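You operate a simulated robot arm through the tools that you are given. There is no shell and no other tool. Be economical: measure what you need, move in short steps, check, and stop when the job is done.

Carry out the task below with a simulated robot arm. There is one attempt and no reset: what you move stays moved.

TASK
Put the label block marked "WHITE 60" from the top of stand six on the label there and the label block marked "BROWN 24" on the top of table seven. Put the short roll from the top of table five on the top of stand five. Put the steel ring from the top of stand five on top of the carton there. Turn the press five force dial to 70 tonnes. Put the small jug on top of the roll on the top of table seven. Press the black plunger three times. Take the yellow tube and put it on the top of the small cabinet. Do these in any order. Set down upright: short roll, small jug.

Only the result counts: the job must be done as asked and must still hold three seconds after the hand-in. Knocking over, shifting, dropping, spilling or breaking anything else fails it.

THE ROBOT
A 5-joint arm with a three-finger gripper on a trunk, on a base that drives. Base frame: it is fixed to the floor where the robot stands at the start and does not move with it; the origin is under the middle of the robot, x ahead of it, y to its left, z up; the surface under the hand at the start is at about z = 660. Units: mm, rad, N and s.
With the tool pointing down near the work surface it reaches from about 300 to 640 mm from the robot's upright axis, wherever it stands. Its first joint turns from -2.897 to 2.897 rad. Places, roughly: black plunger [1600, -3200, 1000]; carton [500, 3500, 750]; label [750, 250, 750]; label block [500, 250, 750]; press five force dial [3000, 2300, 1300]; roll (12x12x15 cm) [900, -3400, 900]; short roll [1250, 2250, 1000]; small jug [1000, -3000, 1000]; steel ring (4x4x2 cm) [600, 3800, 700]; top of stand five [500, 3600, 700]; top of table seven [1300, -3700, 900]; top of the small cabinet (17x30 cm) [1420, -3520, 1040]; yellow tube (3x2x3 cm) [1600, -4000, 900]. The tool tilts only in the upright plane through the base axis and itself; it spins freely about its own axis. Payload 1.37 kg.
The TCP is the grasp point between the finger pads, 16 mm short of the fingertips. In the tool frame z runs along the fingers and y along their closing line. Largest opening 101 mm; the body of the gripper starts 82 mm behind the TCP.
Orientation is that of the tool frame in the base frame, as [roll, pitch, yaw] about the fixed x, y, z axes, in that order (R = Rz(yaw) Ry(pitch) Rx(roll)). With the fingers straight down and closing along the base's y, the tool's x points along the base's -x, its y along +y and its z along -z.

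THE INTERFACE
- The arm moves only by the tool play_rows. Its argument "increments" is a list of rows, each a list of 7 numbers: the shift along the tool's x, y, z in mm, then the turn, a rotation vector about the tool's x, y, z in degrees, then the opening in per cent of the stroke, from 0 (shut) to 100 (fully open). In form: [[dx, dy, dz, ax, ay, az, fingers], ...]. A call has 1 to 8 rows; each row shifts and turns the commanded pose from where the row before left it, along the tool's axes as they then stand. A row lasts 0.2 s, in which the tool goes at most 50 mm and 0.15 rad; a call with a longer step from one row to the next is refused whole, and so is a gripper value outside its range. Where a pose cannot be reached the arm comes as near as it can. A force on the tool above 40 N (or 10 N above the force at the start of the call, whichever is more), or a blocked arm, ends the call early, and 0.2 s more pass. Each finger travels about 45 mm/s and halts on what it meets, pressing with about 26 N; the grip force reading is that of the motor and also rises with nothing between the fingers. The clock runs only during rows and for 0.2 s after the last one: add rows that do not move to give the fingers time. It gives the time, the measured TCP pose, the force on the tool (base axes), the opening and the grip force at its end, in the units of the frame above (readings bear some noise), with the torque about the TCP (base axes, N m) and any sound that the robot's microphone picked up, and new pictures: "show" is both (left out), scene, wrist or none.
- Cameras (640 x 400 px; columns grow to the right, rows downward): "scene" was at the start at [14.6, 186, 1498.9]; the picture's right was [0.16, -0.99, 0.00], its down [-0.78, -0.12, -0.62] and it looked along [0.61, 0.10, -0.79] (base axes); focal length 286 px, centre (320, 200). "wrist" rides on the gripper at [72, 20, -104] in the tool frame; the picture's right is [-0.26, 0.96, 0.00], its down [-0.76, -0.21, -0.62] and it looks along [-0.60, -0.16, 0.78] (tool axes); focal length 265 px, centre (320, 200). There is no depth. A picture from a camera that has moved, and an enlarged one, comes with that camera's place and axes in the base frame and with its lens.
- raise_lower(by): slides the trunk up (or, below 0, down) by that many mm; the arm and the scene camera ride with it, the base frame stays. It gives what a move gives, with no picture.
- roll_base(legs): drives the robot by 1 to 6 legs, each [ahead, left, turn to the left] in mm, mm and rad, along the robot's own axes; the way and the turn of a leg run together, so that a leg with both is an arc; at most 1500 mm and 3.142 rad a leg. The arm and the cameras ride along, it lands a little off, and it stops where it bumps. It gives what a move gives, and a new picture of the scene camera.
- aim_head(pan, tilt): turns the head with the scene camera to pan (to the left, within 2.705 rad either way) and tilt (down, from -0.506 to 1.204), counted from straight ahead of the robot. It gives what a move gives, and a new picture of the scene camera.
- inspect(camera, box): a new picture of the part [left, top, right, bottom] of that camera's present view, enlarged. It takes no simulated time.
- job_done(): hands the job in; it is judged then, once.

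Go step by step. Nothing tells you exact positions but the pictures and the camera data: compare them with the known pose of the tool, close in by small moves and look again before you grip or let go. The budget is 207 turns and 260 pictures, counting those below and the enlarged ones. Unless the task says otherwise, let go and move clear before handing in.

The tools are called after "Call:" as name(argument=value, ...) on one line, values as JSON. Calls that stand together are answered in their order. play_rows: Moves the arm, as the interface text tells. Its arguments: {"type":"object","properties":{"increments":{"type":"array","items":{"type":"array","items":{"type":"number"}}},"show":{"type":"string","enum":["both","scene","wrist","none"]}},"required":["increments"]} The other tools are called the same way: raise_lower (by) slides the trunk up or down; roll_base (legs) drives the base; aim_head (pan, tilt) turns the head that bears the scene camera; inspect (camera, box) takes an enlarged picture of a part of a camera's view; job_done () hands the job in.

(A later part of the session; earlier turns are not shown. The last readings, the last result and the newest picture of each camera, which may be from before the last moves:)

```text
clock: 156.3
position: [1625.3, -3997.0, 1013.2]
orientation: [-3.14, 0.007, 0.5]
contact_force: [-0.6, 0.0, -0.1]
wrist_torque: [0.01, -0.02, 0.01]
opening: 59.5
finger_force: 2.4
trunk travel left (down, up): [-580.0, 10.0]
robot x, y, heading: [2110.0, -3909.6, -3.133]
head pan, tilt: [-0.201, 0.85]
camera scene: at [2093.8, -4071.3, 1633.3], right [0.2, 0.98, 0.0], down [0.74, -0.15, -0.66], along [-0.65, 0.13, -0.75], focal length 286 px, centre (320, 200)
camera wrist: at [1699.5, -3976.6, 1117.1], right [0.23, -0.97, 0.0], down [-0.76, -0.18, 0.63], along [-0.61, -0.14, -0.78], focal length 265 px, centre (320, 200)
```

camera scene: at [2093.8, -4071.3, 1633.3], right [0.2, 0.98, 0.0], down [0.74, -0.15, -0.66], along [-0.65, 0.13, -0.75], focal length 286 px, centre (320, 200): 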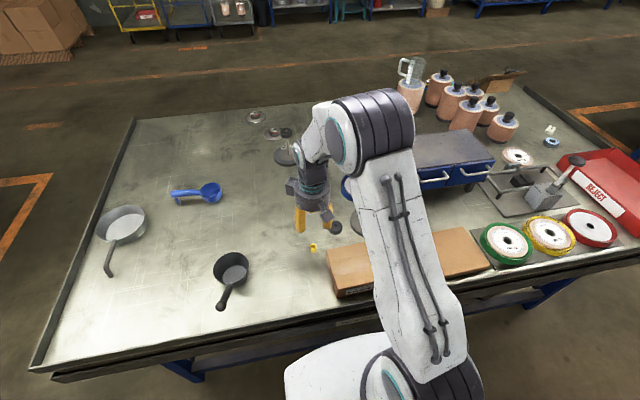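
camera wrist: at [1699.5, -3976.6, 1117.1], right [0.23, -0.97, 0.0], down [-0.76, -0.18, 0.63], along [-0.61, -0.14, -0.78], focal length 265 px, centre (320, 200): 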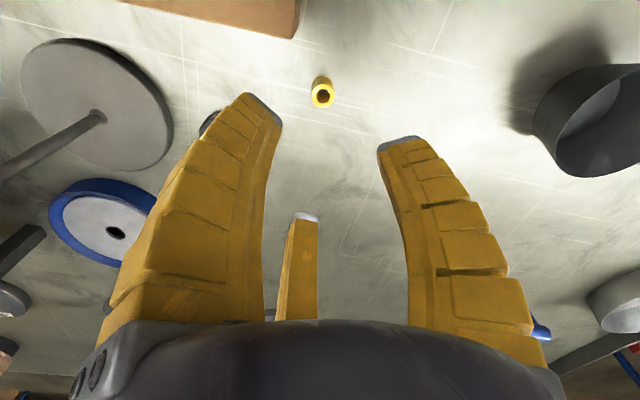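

Call:
play_rows(increments=[[8.5, 1.2, 35, 0, 0, 0, 55], [0, 0, 35, 0, 0, 0, 55], [0, 0, 35, 0, 0, 0, 55], [0, 0, 20, 0, 0, 0, 55], [0, 0, 6, 0, 0, 0, 55]], show="wrist")

```text
clock: 157.5
position: [1634.7, -3994.8, 882.2]
orientation: [-3.141, 0.007, 0.5]
contact_force: [-0.7, -0.3, 0.3]
wrist_torque: [-0.02, -0.01, 0.03]
opening: 59.2
finger_force: 2.6
trunk travel left (down, up): [-580.0, 10.0]
robot x, y, heading: [2107.9, -3910.0, -3.138]
head pan, tilt: [-0.201, 0.85]
camera wrist: at [1707.8, -3975.0, 987.3], right [0.23, -0.97, 0.0], down [-0.76, -0.18, 0.63], along [-0.61, -0.14, -0.78], focal length 265 px, centre (320, 200)
```

wrist: 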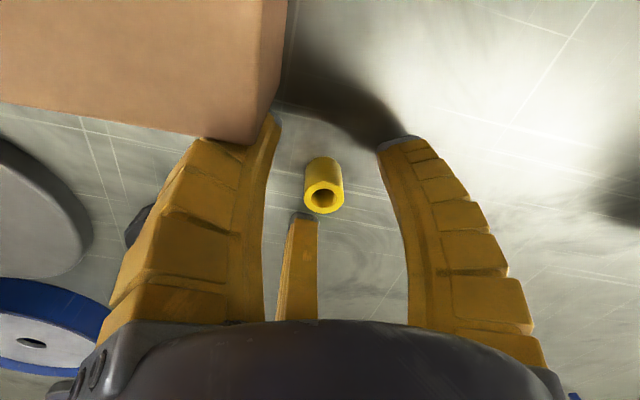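

Tube is centred. Close.

Call:
play_rows(increments=[[0, 0, 0, 0, 0, 0, 30], [0, 0, 0, 0, 0, 0, 10], [0, 0, 0, 0, 0, 0, 5], [0, 0, 0, 0, 0, 0, 5], [0, 0, 0, 0, 0, 0, 5]], show="wrist")

```text
clock: 158.7
position: [1634.4, -3994.2, 883.4]
orientation: [-3.138, 0.008, 0.5]
contact_force: [-0.2, -1.5, 3.5]
wrist_torque: [-0.02, 0.03, 0.0]
opening: 9.3
finger_force: 26.0
trunk travel left (down, up): [-580.0, 10.0]
robot x, y, heading: [2108.2, -3908.9, -3.138]
head pan, tilt: [-0.201, 0.85]
camera wrist: at [1707.7, -3975.2, 988.0], right [0.23, -0.97, 0.0], down [-0.76, -0.18, 0.63], along [-0.61, -0.14, -0.78], focal length 265 px, centre (320, 200)
```

wrist: 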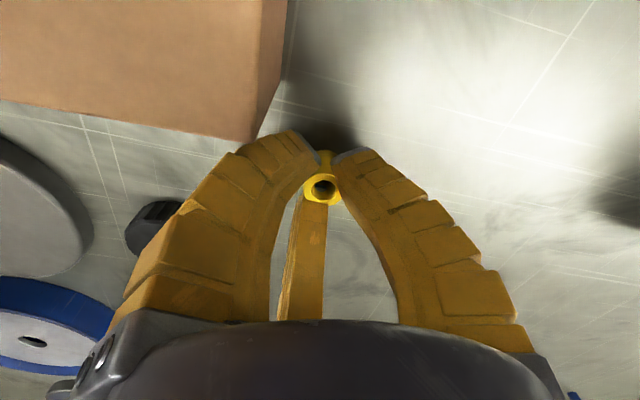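

Call:
inspect(camera="wrist", box=[260, 120, 390, 220])

```text
4.00 times, centred on (325, 170) of wrist
camera zoom: at [1707.7, -3975.2, 988.0], right [0.23, -0.97, 0.0], down [-0.76, -0.18, 0.63], along [-0.61, -0.14, -0.78], focal length 1062 px, centre (300, 320)
```

zoom: 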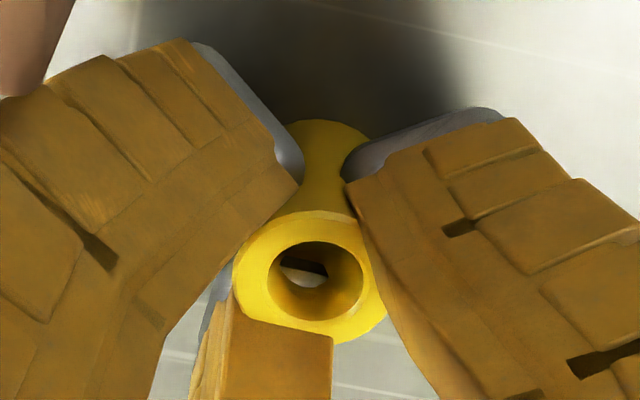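

The tube is soft and pinched; I'll ease the grip to about 14 mm, then lift.

Call:
play_rows(increments=[[0, 0, 0, 0, 0, 0, 13], [0, 0, 0, 0, 0, 0, 13], [0, 0, -15, 0, 0, 0, 13], [0, 0, -25, 0, 0, 0, 13], [0, 0, -30, 0, 0, 0, 13]], show="wrist")

```text
clock: 159.9
position: [1636.4, -3993.2, 954.7]
orientation: [-3.141, 0.007, 0.5]
contact_force: [-0.5, 0.0, 0.5]
wrist_torque: [0.03, -0.01, -0.02]
opening: 17.8
finger_force: 9.7
trunk travel left (down, up): [-580.0, 10.0]
robot x, y, heading: [2113.4, -3911.7, -3.138]
head pan, tilt: [-0.201, 0.85]
camera wrist: at [1709.4, -3973.3, 1058.4], right [0.23, -0.97, 0.0], down [-0.76, -0.18, 0.63], along [-0.61, -0.14, -0.78], focal length 265 px, centre (320, 200)
```

wrist: 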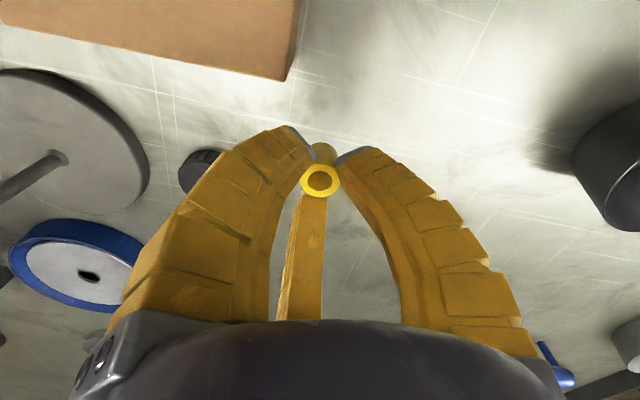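

Held gently. Lift and strafe toward the cabinet.

Call:
play_rows(increments=[[0, 0, -45, 0, 0, 0, 13], [0, 0, -45, 0, 0, 0, 13], [0, 0, -45, 0, 0, 0, 13], [0, 0, -45, 0, 0, 0, 13], [0, 0, -40, 0, 0, 0, 13]], show="none")

Call:
roll_base(legs=[[0, -300, 0], [30, 0, 0]])

Call:
play_rows(increments=[[0, 0, 0, 0, 0, 0, 13]], show="wrist")

```text
clock: 161.1
position: [1635.8, -3992.6, 1174.2]
orientation: [-3.14, 0.006, 0.5]
contact_force: [-0.1, 0.2, -0.9]
wrist_torque: [-0.06, 0.04, 0.01]
opening: 18.7
finger_force: 3.7
trunk travel left (down, up): [-580.0, 10.0]
robot x, y, heading: [2111.7, -3909.8, -3.136]
head pan, tilt: [-0.201, 0.85]
```

```text
clock: 163.6
position: [1601.3, -3697.3, 1172.1]
orientation: [-3.139, 0.005, 0.504]
contact_force: [-0.5, -0.5, -0.4]
wrist_torque: [0.03, -0.05, 0.03]
opening: 19.0
finger_force: 4.4
trunk travel left (down, up): [-580.0, 10.0]
robot x, y, heading: [2077.7, -3607.2, -3.135]
head pan, tilt: [-0.201, 0.85]
camera scene: at [2060.9, -3773.4, 1633.2], right [0.19, 0.98, 0.0], down [0.74, -0.14, -0.66], along [-0.65, 0.13, -0.75], focal length 286 px, centre (320, 200)
```

scene: 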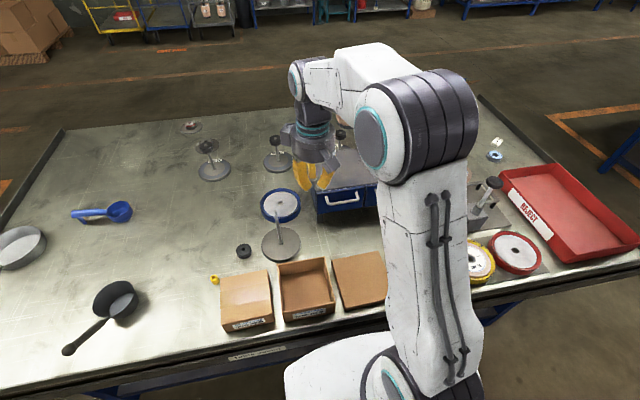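

```text
clock: 164.0
position: [1603.8, -3696.7, 1172.6]
orientation: [-3.142, 0.005, 0.504]
contact_force: [-0.3, -1.1, -0.1]
wrist_torque: [-0.04, -0.04, -0.01]
opening: 18.9
finger_force: 4.8
trunk travel left (down, up): [-580.0, 10.0]
robot x, y, heading: [2078.6, -3611.2, -3.132]
head pan, tilt: [-0.201, 0.85]
camera wrist: at [1676.3, -3677.2, 1277.1], right [0.23, -0.97, 0.0], down [-0.76, -0.18, 0.63], along [-0.61, -0.15, -0.78], focal length 265 px, centre (320, 200)
```

wrist: 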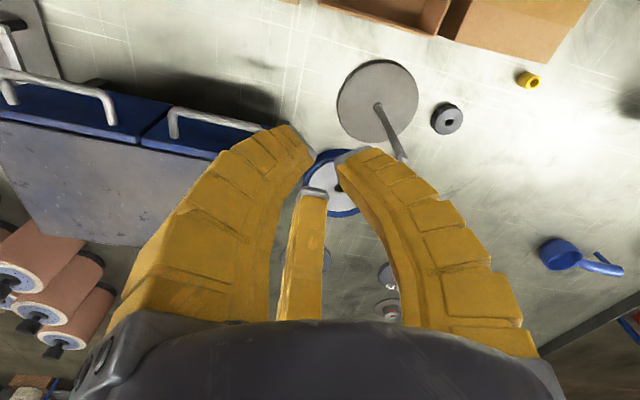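

The tube slipped out and is back near its original place (about 1640,-3992), so the grip was too loose. I'll go back and hold it more firmly.

Call:
inspect(camera="wrist", box=[480, 40, 600, 115])

Call:
roll_base(legs=[[0, 295, 0]])

Call:
play_rows(increments=[[0, 0, 45, 0, 0, 0, 55], [0, 0, 45, 0, 0, 0, 55], [0, 0, 45, 0, 0, 0, 55], [0, 0, 20, 0, 0, 0, 55]], show="both")

```text
5.33 times, centred on (540, 78) of wrist
camera zoom: at [1676.3, -3677.2, 1277.1], right [0.23, -0.97, 0.0], down [-0.76, -0.18, 0.63], along [-0.61, -0.15, -0.78], focal length 1416 px, centre (-853, 853)
```

zoom: 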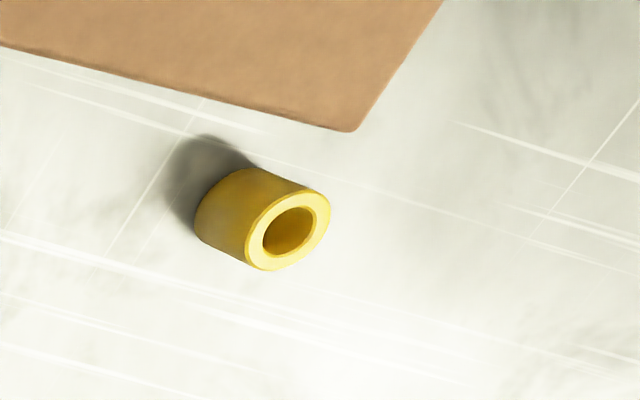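

```text
clock: 166.0
position: [1606.3, -3988.4, 1173.8]
orientation: [-3.139, 0.007, 0.503]
contact_force: [-0.4, -0.2, -0.3]
wrist_torque: [0.01, -0.01, 0.0]
opening: 18.9
finger_force: 4.4
trunk travel left (down, up): [-580.0, 10.0]
robot x, y, heading: [2079.1, -3907.4, -3.14]
head pan, tilt: [-0.201, 0.85]
camera scene: at [2064.5, -4065.5, 1633.1], right [0.19, 0.98, 0.0], down [0.74, -0.15, -0.66], along [-0.65, 0.13, -0.75], focal length 286 px, centre (320, 200)
```

scene: 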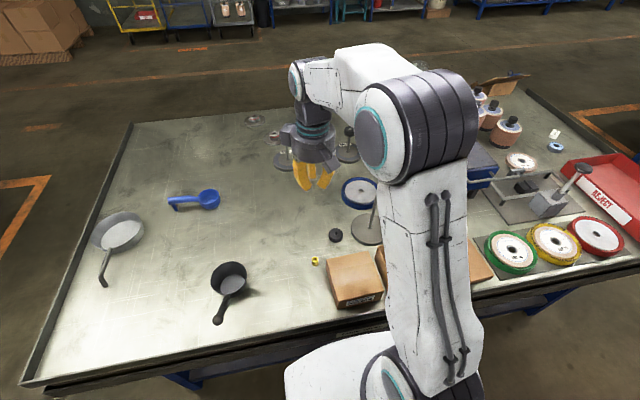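

```text
clock: 167.0
position: [1604.3, -3986.5, 1017.2]
orientation: [-3.141, 0.008, 0.504]
contact_force: [0.6, 0.3, -0.6]
wrist_torque: [0.0, -0.01, 0.02]
opening: 59.2
finger_force: 2.5
trunk travel left (down, up): [-580.0, 10.0]
robot x, y, heading: [2081.0, -3900.4, -3.139]
head pan, tilt: [-0.201, 0.85]
camera scene: at [2064.3, -4064.4, 1633.3], right [0.19, 0.98, 0.0], down [0.74, -0.15, -0.66], along [-0.65, 0.13, -0.75], focal length 286 px, centre (320, 200)
camera wrist: at [1677.5, -3967.4, 1121.3], right [0.23, -0.97, 0.0], down [-0.76, -0.18, 0.63], along [-0.61, -0.15, -0.78], focal length 265 px, centre (320, 200)
```

scene: 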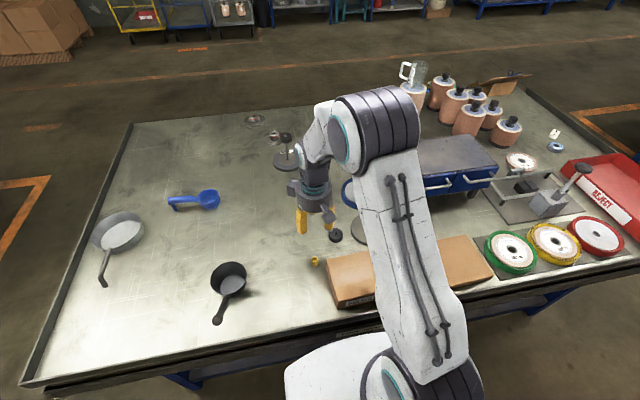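
wrist: 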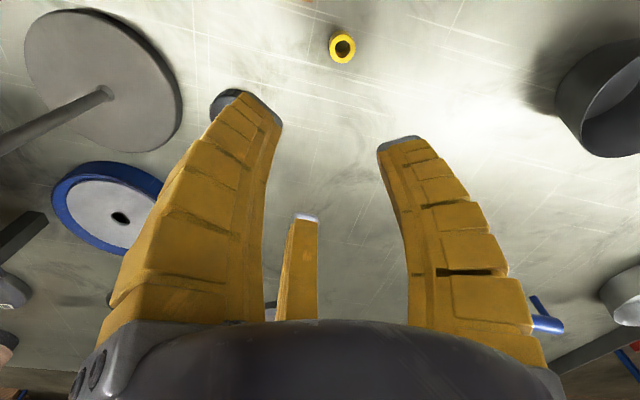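

Call:
play_rows(increments=[[33.6, 26.1, 0, 0, 0, 0, 45], [0, 0, 35, 0, 0, 0, 40], [0, 0, 30, 0, 0, 0, 40]], show="wrist")

```text
clock: 167.8
position: [1644.8, -3992.3, 954.3]
orientation: [-3.14, 0.008, 0.503]
contact_force: [-0.2, -0.4, 0.8]
wrist_torque: [0.0, -0.03, 0.0]
opening: 44.6
finger_force: 3.6
trunk travel left (down, up): [-580.0, 10.0]
robot x, y, heading: [2079.4, -3904.9, -3.134]
head pan, tilt: [-0.201, 0.85]
camera wrist: at [1717.9, -3972.9, 1058.0], right [0.23, -0.97, 0.0], down [-0.76, -0.18, 0.63], along [-0.61, -0.15, -0.78], focal length 265 px, centre (320, 200)
```

wrist: 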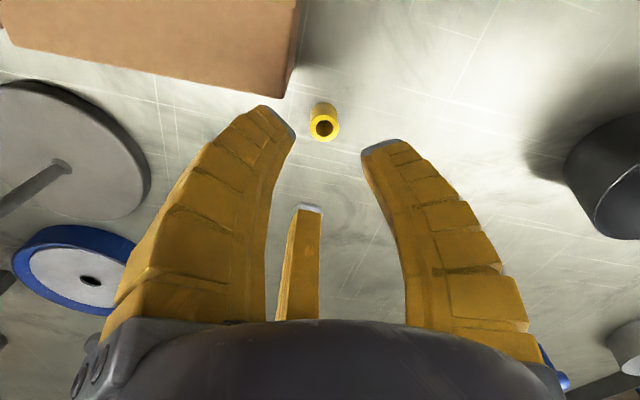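

Call:
play_rows(increments=[[2, 1, 35, 0, 0, 0, 40], [0, 0, 28, 0, 0, 0, 40], [0, 0, 9, 0, 0, 0, 40], [0, 0, 0, 0, 0, 0, 20], [0, 0, 0, 0, 0, 0, 8], [0, 0, 0, 0, 0, 0, 8], [0, 0, 0, 0, 0, 0, 8]], show="wrist")

```text
clock: 168.3
position: [1643.7, -3995.1, 929.2]
orientation: [-3.137, 0.02, 0.504]
contact_force: [2.7, -1.9, 23.4]
wrist_torque: [0.65, -0.57, -0.15]
opening: 45.4
finger_force: 4.1
trunk travel left (down, up): [-580.0, 10.0]
robot x, y, heading: [2081.5, -3903.9, -3.133]
head pan, tilt: [-0.201, 0.85]
stopped in row 2: the force on the tool passed its limit at 62 N (the readings are from after the stop); the commanded pose is now the measured one
camera wrist: at [1719.0, -3975.1, 1032.0], right [0.23, -0.97, 0.0], down [-0.75, -0.18, 0.64], along [-0.62, -0.15, -0.77], focal length 265 px, centre (320, 200)
```

wrist: 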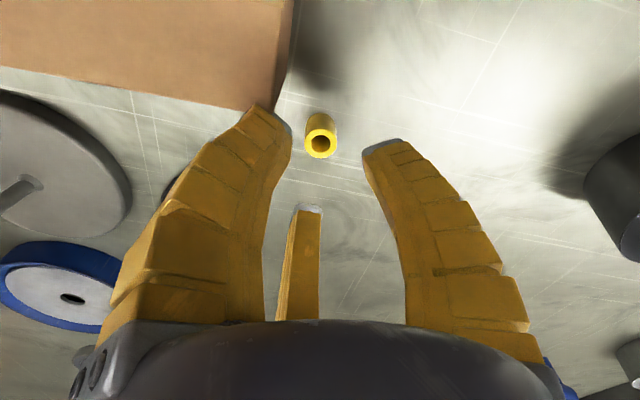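

The left finger touched the neighbouring carton's top edge. Back up at once, check the carton, and turn so the fingers close along x.

Call:
play_rows(increments=[[0, 0, -40, 0, 0, 0, 40], [0, 0, -40, 0, 0, 0, 40], [0, 0, -10, 0, 0, -8, 40], [0, 0, 0, 0, 0, -8, 40], [0, 0, 0, 0, 0, -8, 40], [0, 0, 0, 0, 0, -8, 40], [0, 0, 0, 0, 0, -8, 40], [0, 0, 0, 0, 0, -8, 40]])

Call:
inspect(camera="scene", box=[260, 220, 420, 320])

```text
clock: 170.1
position: [1644.7, -3993.4, 1015.8]
orientation: [-3.127, 0.008, 1.344]
contact_force: [0.4, 0.1, 0.8]
wrist_torque: [0.04, 0.01, 0.01]
opening: 44.7
finger_force: 3.1
trunk travel left (down, up): [-580.0, 10.0]
robot x, y, heading: [2076.6, -3905.7, -3.136]
head pan, tilt: [-0.201, 0.85]
camera scene: at [2064.5, -4064.4, 1633.2], right [0.19, 0.98, 0.0], down [0.74, -0.15, -0.66], along [-0.65, 0.13, -0.75], focal length 286 px, centre (320, 200)
camera wrist: at [1682.0, -3926.3, 1119.5], right [0.88, -0.47, -0.01], down [-0.36, -0.69, 0.63], along [-0.31, -0.55, -0.78], focal length 265 px, centre (320, 200)
```

scene: 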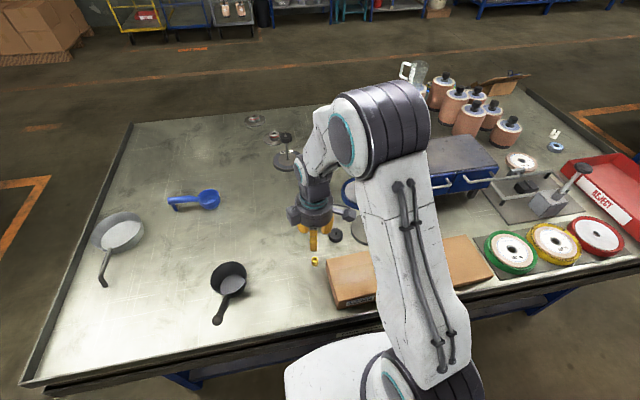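
wrist: 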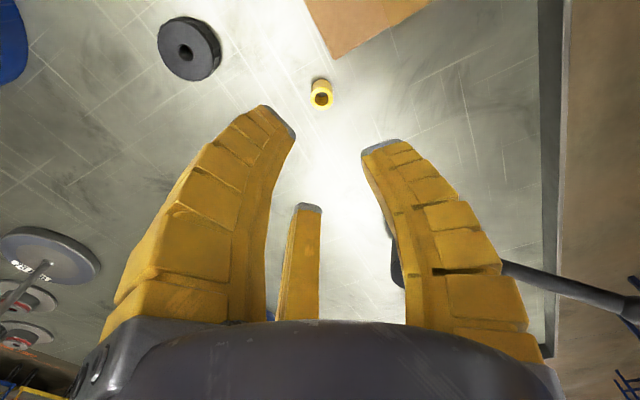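

```text
4.00 times, centred on (340, 270) of scene
camera zoom: at [2064.5, -4064.4, 1633.2], right [0.19, 0.98, 0.0], down [0.74, -0.15, -0.66], along [-0.65, 0.13, -0.75], focal length 1143 px, centre (240, -80)
```

zoom: 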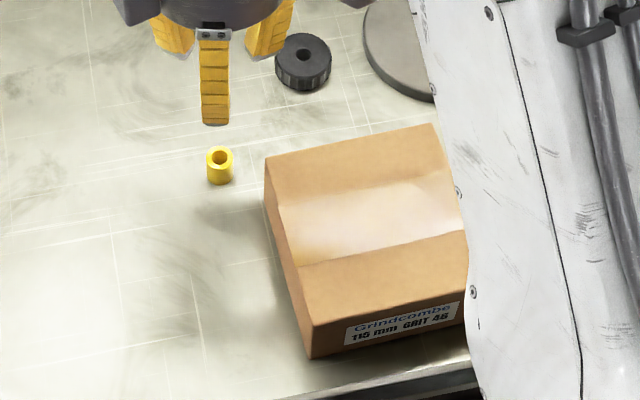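

Carton unmoved, tube upright. Descend with this orientation.

Call:
play_rows(increments=[[2, 0, 40, 0, 0, 0, 40], [0, 0, 40, 0, 0, 0, 40], [0, 0, 25, 0, 0, 0, 40], [0, 0, 20, 0, 0, 0, 40], [0, 0, 9, 0, 0, 0, 40]], show="wrist")

```text
clock: 171.3
position: [1644.0, -3993.0, 881.8]
orientation: [-3.128, 0.007, 1.342]
contact_force: [-0.8, -0.8, 0.7]
wrist_torque: [0.0, 0.0, -0.01]
opening: 45.1
finger_force: 3.5
trunk travel left (down, up): [-580.0, 10.0]
robot x, y, heading: [2079.1, -3901.0, -3.135]
head pan, tilt: [-0.201, 0.85]
camera wrist: at [1680.6, -3925.1, 986.6], right [0.88, -0.48, -0.01], down [-0.36, -0.69, 0.63], along [-0.31, -0.55, -0.78], focal length 265 px, centre (320, 200)
```

wrist: 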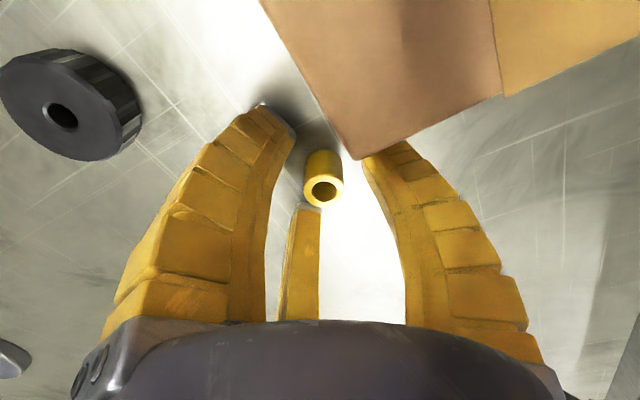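

Call:
play_rows(increments=[[0, 0, 0, 0, 0, 0, 20], [0, 0, 0, 0, 0, 0, 5], [0, 0, 0, 0, 0, 0, 5], [0, 0, 0, 0, 0, 0, 5], [0, 0, -20, 0, 0, 0, 5], [0, 0, -40, 0, 0, 0, 5], [0, 0, -40, 0, 0, 0, 5]], show="wrist")

```text
clock: 172.9
position: [1644.6, -3992.4, 982.7]
orientation: [-3.129, 0.007, 1.342]
contact_force: [0.0, -0.2, -0.5]
wrist_torque: [0.01, 0.01, -0.01]
opening: 8.0
finger_force: 25.7
trunk travel left (down, up): [-580.0, 10.0]
robot x, y, heading: [2077.9, -3901.6, -3.14]
head pan, tilt: [-0.201, 0.85]
camera wrist: at [1682.1, -3924.8, 1086.0], right [0.88, -0.48, -0.01], down [-0.36, -0.69, 0.63], along [-0.31, -0.55, -0.78], focal length 265 px, centre (320, 200)
```

wrist: 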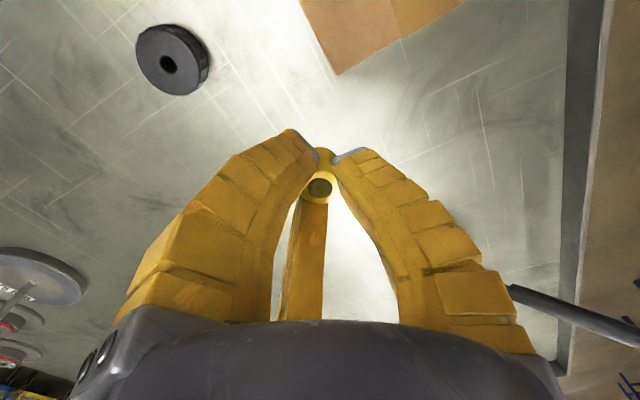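

Firmly held this time. Lift to ~1170 and strafe back toward the cabinet.

Call:
play_rows(increments=[[0, 0, -45, 0, 0, 0, 5], [0, 0, -45, 0, 0, 0, 5], [0, 0, -45, 0, 0, 0, 5], [0, 0, -45, 0, 0, 0, 5]], show="none")

Call:
roll_base(legs=[[0, -270, 0], [25, 0, 0]])

Call:
play_rows(increments=[[0, 0, 0, 0, 0, 0, 5]], show="wrist")

```text
clock: 173.9
position: [1649.4, -3990.2, 1163.8]
orientation: [-3.126, 0.007, 1.339]
contact_force: [-0.3, 0.1, 0.3]
wrist_torque: [0.01, 0.05, 0.04]
opening: 8.1
finger_force: 26.1
trunk travel left (down, up): [-580.0, 10.0]
robot x, y, heading: [2076.4, -3904.3, -3.135]
head pan, tilt: [-0.201, 0.85]
```

```text
clock: 176.2
position: [1620.9, -3717.4, 1163.9]
orientation: [-3.129, 0.007, 1.336]
contact_force: [-1.0, 0.0, 0.1]
wrist_torque: [-0.01, -0.05, 0.03]
opening: 8.3
finger_force: 25.7
trunk travel left (down, up): [-580.0, 10.0]
robot x, y, heading: [2051.8, -3634.2, 3.132]
head pan, tilt: [-0.201, 0.85]
camera scene: at [2035.3, -3795.1, 1633.2], right [0.2, 0.98, 0.0], down [0.74, -0.15, -0.66], along [-0.65, 0.13, -0.75], focal length 286 px, centre (320, 200)
```

scene: 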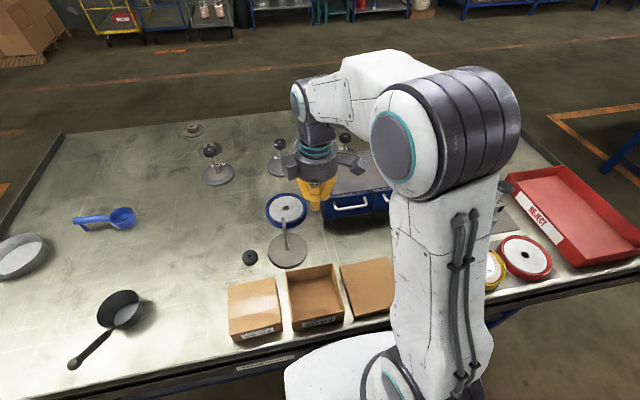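

```text
clock: 176.6
position: [1621.0, -3718.0, 1164.1]
orientation: [-3.127, 0.007, 1.336]
contact_force: [-0.4, -0.3, -0.6]
wrist_torque: [0.0, -0.02, 0.02]
opening: 8.3
finger_force: 25.8
trunk travel left (down, up): [-580.0, 10.0]
robot x, y, heading: [2055.0, -3636.5, 3.143]
head pan, tilt: [-0.201, 0.85]
camera wrist: at [1659.1, -3650.4, 1267.1], right [0.88, -0.48, -0.01], down [-0.37, -0.68, 0.63], along [-0.31, -0.55, -0.78], focal length 265 px, centre (320, 200)
```

wrist: 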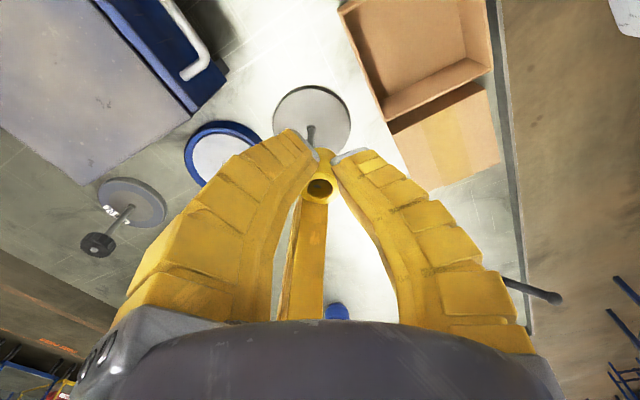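

The tube is secure. Move over the cabinet top at about (1450,-3580).

Call:
play_rows(increments=[[18.9, -39.7, 0, 0, 0, 0, 5], [18.9, -39.7, 0, 0, 0, 0, 5], [18.9, -39.7, 0, 0, 0, 0, 5], [18.9, -39.7, 0, 0, 0, 0, 5], [18.9, -39.7, 0, 0, 0, 0, 5], [0, 0, 30, 0, 0, 0, 5], [0, 0, 25, 0, 0, 0, 5]])

```text
clock: 178.2
position: [1449.1, -3577.6, 1111.6]
orientation: [-3.126, 0.002, 1.333]
contact_force: [0.0, 0.1, -0.5]
wrist_torque: [-0.02, -0.02, -0.03]
opening: 8.5
finger_force: 25.9
trunk travel left (down, up): [-580.0, 10.0]
robot x, y, heading: [2051.9, -3634.9, 3.136]
head pan, tilt: [-0.201, 0.85]
camera scene: at [2036.8, -3795.1, 1633.3], right [0.2, 0.98, 0.0], down [0.74, -0.15, -0.66], along [-0.65, 0.13, -0.75], focal length 286 px, centre (320, 200)
camera wrist: at [1486.7, -3510.4, 1214.9], right [0.88, -0.48, -0.01], down [-0.37, -0.69, 0.62], along [-0.31, -0.54, -0.78], focal length 265 px, centre (320, 200)
```

scene: 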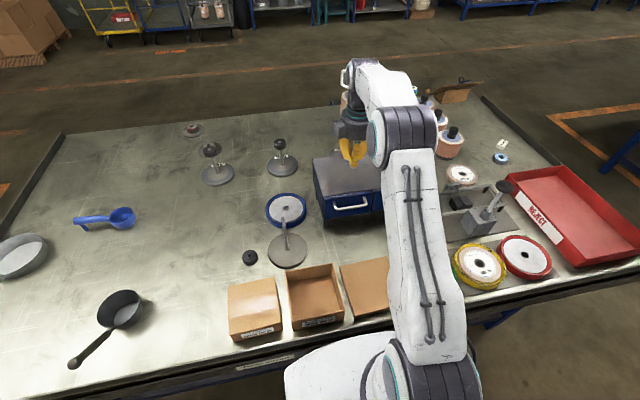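
wrist: 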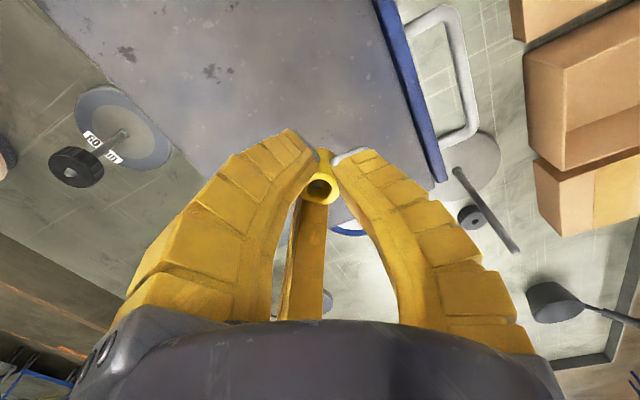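

The spot below is inside the top. Lower until contact.

Call:
play_rows(increments=[[0, 0, 25, 0, 0, 0, 5], [0, 0, 12, 0, 0, 0, 5], [0, 0, 4, 0, 0, 0, 5], [0, 0, 3, 0, 0, 0, 5], [0, 0, 3, 0, 0, 0, 5], [0, 0, 2, 0, 0, 0, 5]], show="wrist")

Call:
inspect(camera="scene", box=[300, 130, 400, 220])

```text
clock: 179.6
position: [1449.0, -3579.3, 1061.5]
orientation: [-3.129, 0.002, 1.336]
contact_force: [-0.1, 1.2, -0.9]
wrist_torque: [-0.01, 0.04, 0.01]
opening: 8.6
finger_force: 26.3
trunk travel left (down, up): [-580.0, 10.0]
robot x, y, heading: [2055.5, -3634.6, 3.143]
head pan, tilt: [-0.201, 0.85]
camera wrist: at [1487.2, -3512.2, 1165.8], right [0.88, -0.48, -0.01], down [-0.37, -0.69, 0.62], along [-0.31, -0.54, -0.78], focal length 265 px, centre (320, 200)
```

wrist: 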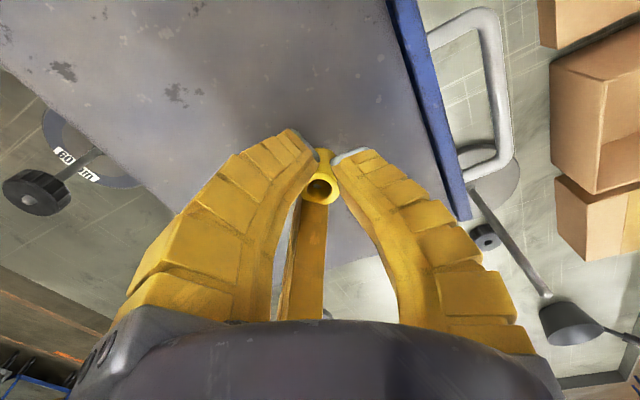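

```text
4.44 times, centred on (350, 175) of scene
camera zoom: at [2037.4, -3795.3, 1633.2], right [0.2, 0.98, 0.0], down [0.74, -0.15, -0.66], along [-0.65, 0.13, -0.75], focal length 1270 px, centre (187, 311)
```

zoom: 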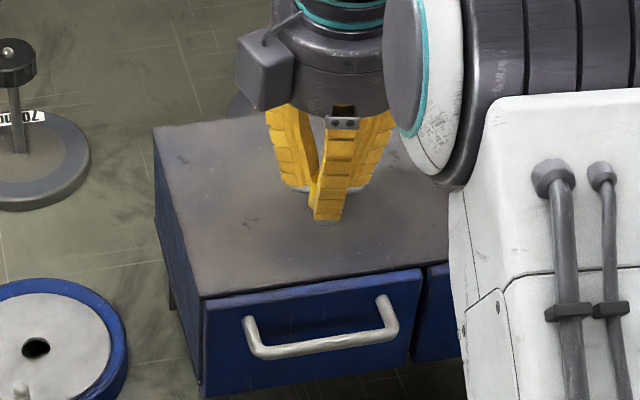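

Call:
play_rows(increments=[[0, 0, 2, 0, 0, 0, 5], [0, 0, 2, 0, 0, 0, 5], [0, 0, 2, 0, 0, 0, 5], [0, 0, 2, 0, 0, 0, 5], [0, 0, 0, 0, 0, 0, 5]], show="none")

```text
clock: 180.8
position: [1448.2, -3580.2, 1053.7]
orientation: [-3.129, 0.002, 1.335]
contact_force: [0.1, 0.9, -0.1]
wrist_torque: [-0.01, -0.02, -0.01]
opening: 8.3
finger_force: 25.7
trunk travel left (down, up): [-580.0, 10.0]
robot x, y, heading: [2053.5, -3632.4, 3.138]
head pan, tilt: [-0.201, 0.85]
```

Call:
play_rows(increments=[[0, 0, 2, 0, 0, 0, 5], [0, 0, 2, 0, 0, 0, 5], [0, 0, 2, 0, 0, 0, 5], [0, 0, 2, 0, 0, 0, 5], [0, 0, 2, 0, 0, 0, 5], [0, 0, 0, 0, 0, 0, 5]], show="none")

Call:
inspect(camera="scene", box=[320, 145, 380, 190])

```text
clock: 182.2
position: [1450.6, -3580.8, 1045.4]
orientation: [-3.125, 0.0, 1.338]
contact_force: [-3.7, -0.2, 20.4]
wrist_torque: [-0.04, 0.11, 0.0]
opening: 15.3
finger_force: 25.8
trunk travel left (down, up): [-580.0, 10.0]
robot x, y, heading: [2053.5, -3636.1, 3.139]
head pan, tilt: [-0.201, 0.85]
```

```text
8.89 times, centred on (350, 168) of scene
camera zoom: at [2039.1, -3795.5, 1633.3], right [0.2, 0.98, 0.0], down [0.74, -0.15, -0.66], along [-0.65, 0.13, -0.75], focal length 2541 px, centre (53, 489)
```

zoom: 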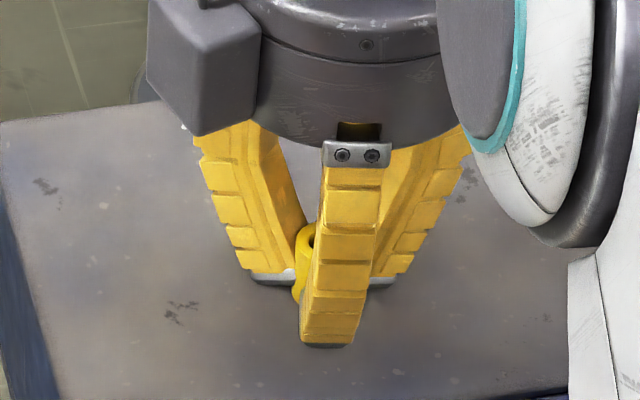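

Contact: the top is at z≈1030. Ease up 2 mm and release slowly.

Call:
play_rows(increments=[[0, 0, -2, 0, 0, 0, 5], [0, 0, 0, 0, 0, 0, 15], [0, 0, 0, 0, 0, 0, 30], [0, 0, 0, 0, 0, 0, 45], [0, 0, 0, 0, 0, 0, 45], [0, 0, -30, 0, 0, 0, 45], [0, 0, -45, 0, 0, 0, 45], [0, 0, -45, 0, 0, 0, 45]])

Call:
inspect(camera="scene", box=[300, 130, 400, 220])

```text
clock: 184.0
position: [1449.0, -3581.5, 1163.5]
orientation: [-3.128, 0.001, 1.334]
contact_force: [1.1, -0.6, -0.1]
wrist_torque: [0.0, 0.03, 0.0]
opening: 49.7
finger_force: 3.1
trunk travel left (down, up): [-580.0, 10.0]
robot x, y, heading: [2056.9, -3636.5, 3.143]
head pan, tilt: [-0.201, 0.85]
camera scene: at [2037.7, -3795.3, 1633.2], right [0.2, 0.98, 0.0], down [0.74, -0.15, -0.66], along [-0.65, 0.13, -0.75], focal length 286 px, centre (320, 200)
camera wrist: at [1486.9, -3514.2, 1268.5], right [0.88, -0.48, -0.01], down [-0.37, -0.69, 0.62], along [-0.31, -0.54, -0.78], focal length 265 px, centre (320, 200)
```

scene: 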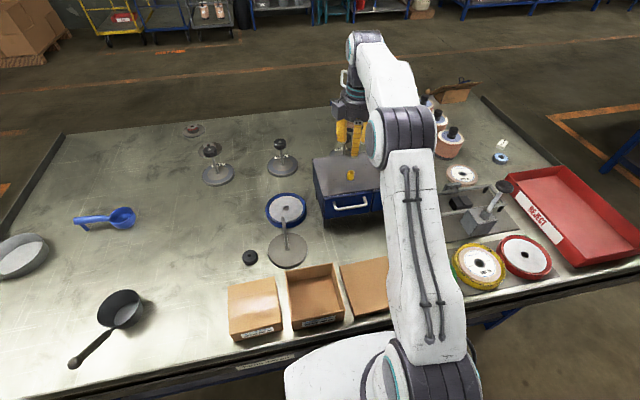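
wrist: 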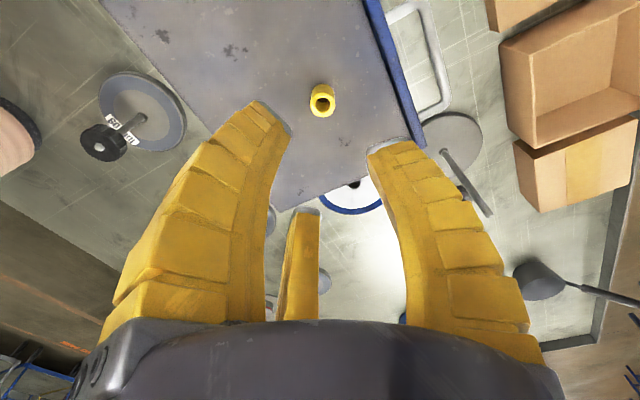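

```text
4.44 times, centred on (350, 175) of scene
camera zoom: at [2037.7, -3795.3, 1633.2], right [0.2, 0.98, 0.0], down [0.74, -0.15, -0.66], along [-0.65, 0.13, -0.75], focal length 1270 px, centre (187, 311)
```

zoom: 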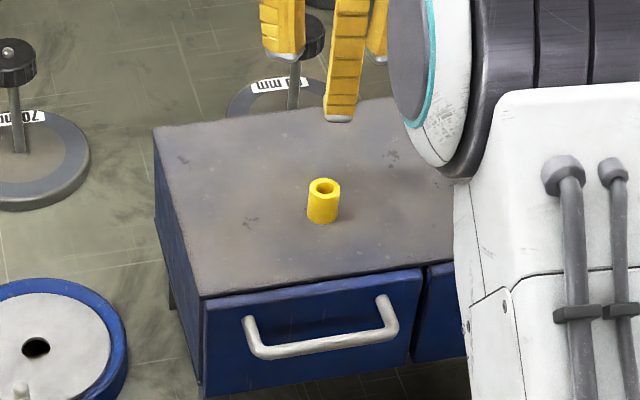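

The tube stands on the cabinet top, so table seven is finished. Retract and drive back north by the same route.

Call:
play_rows(increments=[[10, 41.8, 0, 0, 0, 0, 45], [10, 41.8, 0, 0, 0, 0, 45], [10, 41.8, 0, 0, 0, 0, 45], [10, 41.8, 0, 0, 0, 0, 45], [10, 41.8, 0, 0, 0, 0, 45], [10, 41.8, 0, 0, 0, 0, 45]], show="none")

Call:
roll_base(legs=[[-230, 0, 0], [0, -1500, 0], [0, -160, 0], [1500, 0, 0], [850, 0, 0]])

Call:
roll_base(legs=[[0, -1500, 0], [0, -1500, 0]])

Call:
aim_head(pan=-2.2, tilt=0.5)

```text
clock: 185.4
position: [1707.8, -3578.5, 1163.5]
orientation: [-3.126, -0.002, 1.336]
contact_force: [-0.1, 0.1, -0.1]
wrist_torque: [-0.01, -0.01, -0.02]
opening: 49.7
finger_force: 3.2
trunk travel left (down, up): [-580.0, 10.0]
robot x, y, heading: [2052.2, -3633.4, 3.141]
head pan, tilt: [-0.201, 0.85]
```

```text
clock: 206.1
position: [-381.6, -1936.0, 1162.4]
orientation: [-3.127, 0.001, 1.331]
contact_force: [0.6, 0.1, 1.0]
wrist_torque: [0.0, -0.01, 0.0]
opening: 49.7
finger_force: 3.0
trunk travel left (down, up): [-580.0, 10.0]
robot x, y, heading: [-35.5, -1990.5, 3.138]
head pan, tilt: [-0.201, 0.85]
camera scene: at [-51.0, -2152.9, 1633.2], right [0.2, 0.98, 0.0], down [0.74, -0.15, -0.66], along [-0.65, 0.13, -0.75], focal length 286 px, centre (320, 200)
```

scene: 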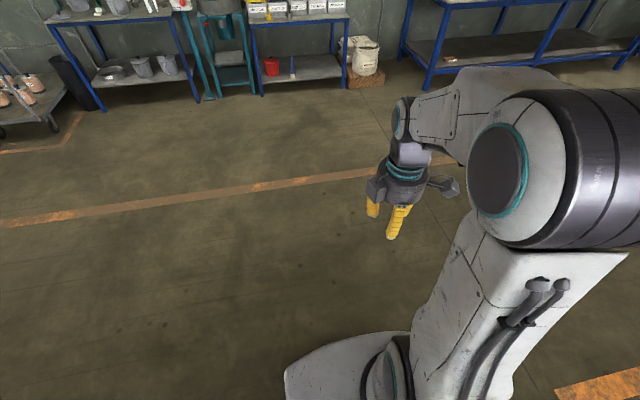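

```text
clock: 220.6
position: [-336.0, 1083.8, 1163.0]
orientation: [-3.128, -0.001, 1.305]
contact_force: [0.2, 0.6, 0.5]
wrist_torque: [0.02, 0.01, -0.01]
opening: 49.4
finger_force: 2.9
trunk travel left (down, up): [-580.0, 10.0]
robot x, y, heading: [12.3, 1016.0, 3.113]
head pan, tilt: [-0.201, 0.85]
camera scene: at [-11.2, 858.3, 1633.3], right [0.23, 0.97, 0.0], down [0.73, -0.17, -0.66], along [-0.64, 0.15, -0.75], focal length 286 px, centre (320, 200)
```

scene: 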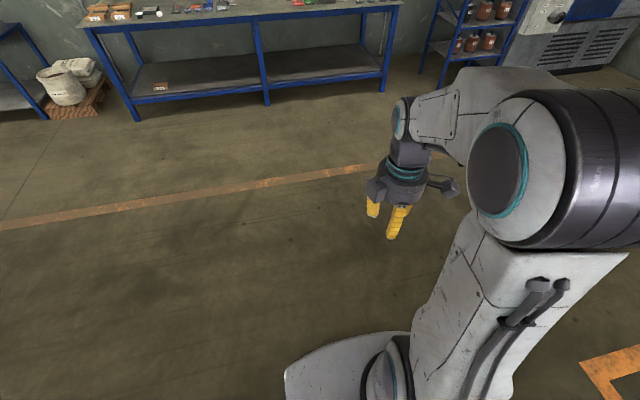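

```text
clock: 222.5
position: [-335.7, 1084.2, 1161.7]
orientation: [-3.127, 0.001, 1.305]
contact_force: [0.1, 0.3, -0.3]
wrist_torque: [0.0, -0.02, -0.02]
opening: 49.6
finger_force: 3.0
trunk travel left (down, up): [-580.0, 10.0]
robot x, y, heading: [8.1, 1018.7, 3.112]
head pan, tilt: [-2.201, 0.499]
camera scene: at [120.6, 912.0, 1663.2], right [0.79, -0.61, 0.0], down [-0.29, -0.38, -0.88], along [0.54, 0.69, -0.48], focal length 286 px, centre (320, 200)
```

scene: 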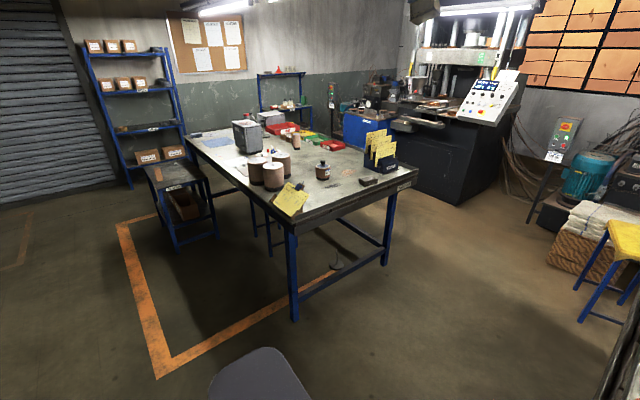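

Call:
inspect(camera="scene", box=[180, 100, 420, 250])

Call:
inspect(camera="scene", box=[100, 140, 240, 250])

Call:
inspect(camera="scene", box=[420, 50, 560, 150])

```text
2.67 times, centred on (300, 175) of scene
camera zoom: at [120.6, 912.0, 1663.2], right [0.79, -0.61, 0.0], down [-0.29, -0.38, -0.88], along [0.54, 0.69, -0.48], focal length 762 px, centre (373, 267)
```

zoom: 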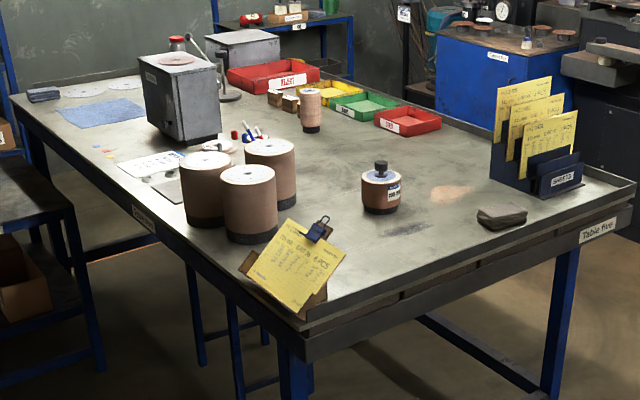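

```text
3.64 times, centred on (170, 195) of scene
camera zoom: at [120.6, 912.0, 1663.2], right [0.79, -0.61, 0.0], down [-0.29, -0.38, -0.88], along [0.54, 0.69, -0.48], focal length 1039 px, centre (866, 218)
```

zoom: 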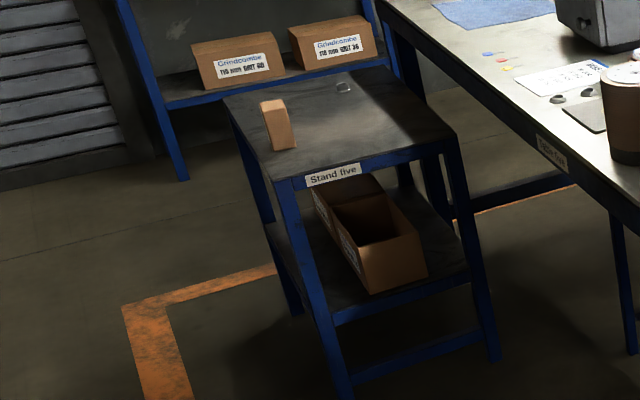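

```text
4.00 times, centred on (490, 100) of scene
camera zoom: at [120.6, 912.0, 1663.2], right [0.79, -0.61, 0.0], down [-0.29, -0.38, -0.88], along [0.54, 0.69, -0.48], focal length 1143 px, centre (-360, 600)
```

zoom: 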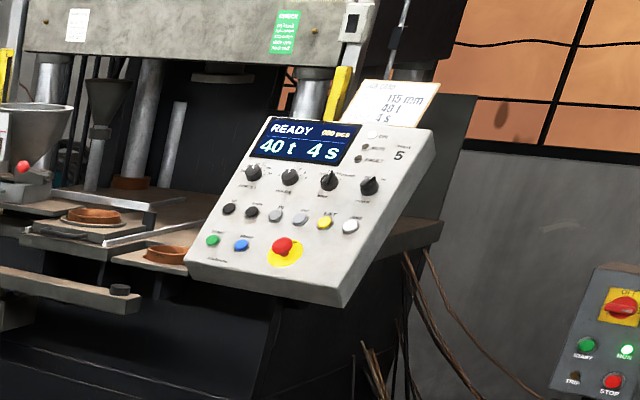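

Found: the short roll with a black knob near (1240,2318) on table five, press five's panel reading "40 t 4 s", and stand five with an upright carton and the ring. I'll drive to the south end of table five.

Call:
roll_base(legs=[[0, 0, -1.541], [330, 0, 0], [0, -1230, 0], [340, 0, 0]])

Call:
aim_head(pan=0.1, tilt=0.8)

```text
clock: 236.2
position: [1331.6, 2020.7, 1162.4]
orientation: [-3.127, 0.002, -0.268]
contact_force: [0.2, -0.6, 0.4]
wrist_torque: [-0.03, -0.05, 0.02]
opening: 49.5
finger_force: 3.1
trunk travel left (down, up): [-580.0, 10.0]
robot x, y, heading: [1265.5, 1670.8, 1.539]
head pan, tilt: [-2.201, 0.499]
camera scene: at [1160.8, 1564.0, 1663.3], right [-0.62, -0.79, 0.0], down [-0.38, 0.29, -0.88], along [0.69, -0.54, -0.48], focal length 286 px, centre (320, 200)
```

scene: 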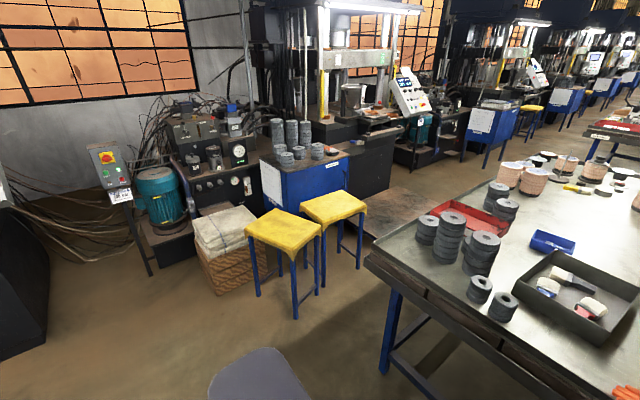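

```text
clock: 238.3
position: [1331.7, 2020.0, 1162.4]
orientation: [-3.128, -0.001, -0.269]
contact_force: [0.7, -0.3, -0.2]
wrist_torque: [0.03, 0.01, 0.02]
opening: 49.6
finger_force: 3.0
trunk travel left (down, up): [-580.0, 10.0]
robot x, y, heading: [1261.7, 1675.6, 1.539]
head pan, tilt: [0.099, 0.799]
camera scene: at [1083.7, 1699.5, 1637.3], right [1.0, 0.07, 0.0], down [0.05, -0.72, -0.7], along [-0.05, 0.7, -0.72], focal length 286 px, centre (320, 200)
```

scene: 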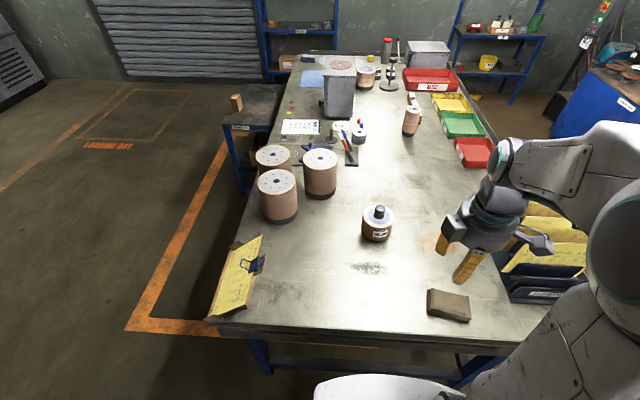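

Call:
inspect(camera="scene", box=[330, 180, 430, 260])

```text
5.00 times, centred on (380, 220) of scene
camera zoom: at [1083.7, 1699.5, 1637.3], right [1.0, 0.07, 0.0], down [0.05, -0.72, -0.7], along [-0.05, 0.7, -0.72], focal length 1429 px, centre (20, 100)
```

zoom: 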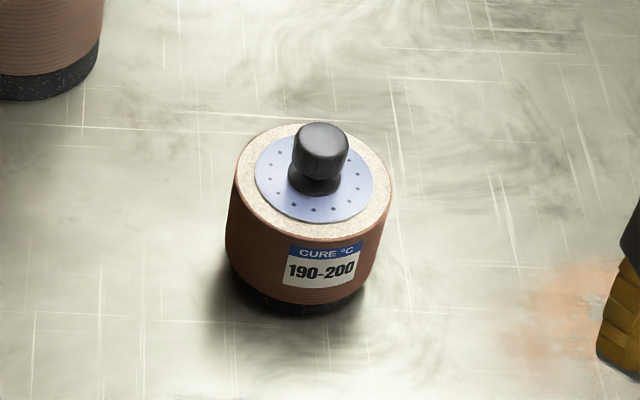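

The roll is ~101 mm wide, so I'll lift it by its 35 mm knob at about (1231,2326). Approach a bit and move the hand above it.

Call:
roll_base(legs=[[70, 0, 0]])

Call:
play_rows(increments=[[-25.5, -29, 0, 0, 0, 0, 80], [-25.5, -29, 0, 0, 0, 0, 80], [-25.5, -29, 0, 0, 0, 0, 80], [-25.5, -29, 0, 0, 0, 0, 80], [-25.5, -29, 0, 0, 0, 0, 80], [-25.5, -29, 0, 0, 0, 0, 80], [-25.5, -29, 0, 0, 0, 0, 80], [0, 0, 40, 0, 0, 0, 80]])

```text
clock: 239.3
position: [1334.9, 2089.8, 1162.8]
orientation: [-3.128, 0.0, -0.27]
contact_force: [0.3, 0.2, -0.4]
wrist_torque: [-0.05, -0.01, 0.01]
opening: 49.6
finger_force: 3.4
trunk travel left (down, up): [-580.0, 10.0]
robot x, y, heading: [1272.0, 1745.0, 1.534]
head pan, tilt: [0.099, 0.799]
camera scene: at [1086.0, 1770.6, 1637.2], right [1.0, 0.07, 0.0], down [0.05, -0.72, -0.7], along [-0.05, 0.69, -0.72], focal length 286 px, centre (320, 200)
```

scene: 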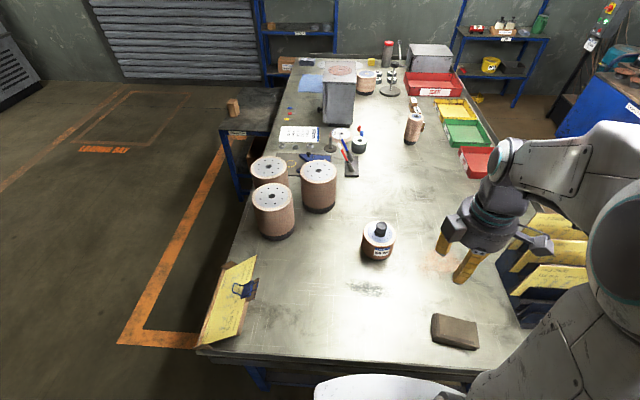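

```text
clock: 241.1
position: [1217.0, 2333.1, 1124.8]
orientation: [-3.13, 0.005, -0.267]
contact_force: [-0.4, 0.4, 0.2]
wrist_torque: [0.01, 0.02, 0.0]
opening: 82.6
finger_force: 1.3
trunk travel left (down, up): [-580.0, 10.0]
robot x, y, heading: [1267.8, 1741.4, 1.538]
head pan, tilt: [0.099, 0.799]
camera scene: at [1086.2, 1768.8, 1637.3], right [1.0, 0.07, 0.0], down [0.05, -0.72, -0.7], along [-0.05, 0.7, -0.72], focal length 286 px, centre (320, 200)
camera wrist: at [1281.7, 2295.3, 1229.4], right [-0.51, -0.86, -0.01], down [-0.67, 0.39, 0.63], along [-0.53, 0.33, -0.78], focal length 265 px, centre (320, 200)
```

scene: 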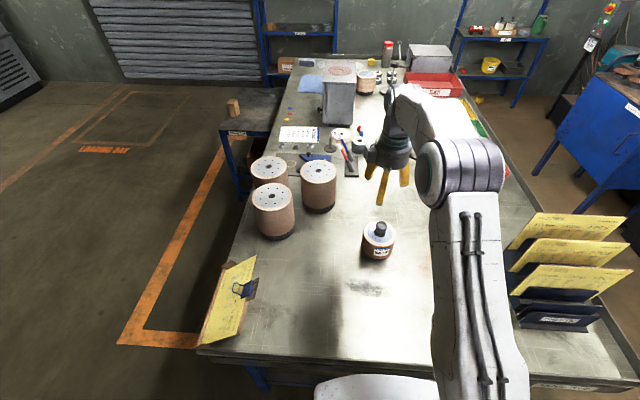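
wrist: 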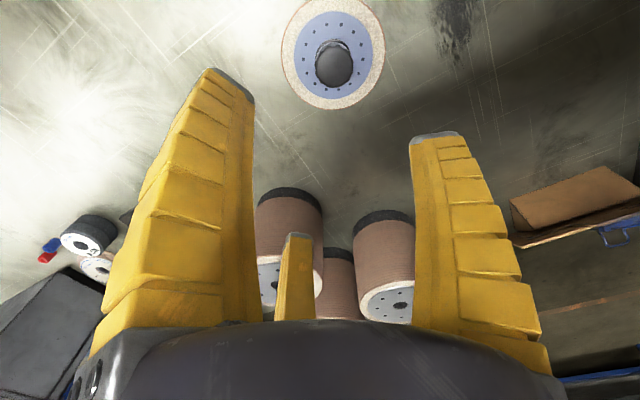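

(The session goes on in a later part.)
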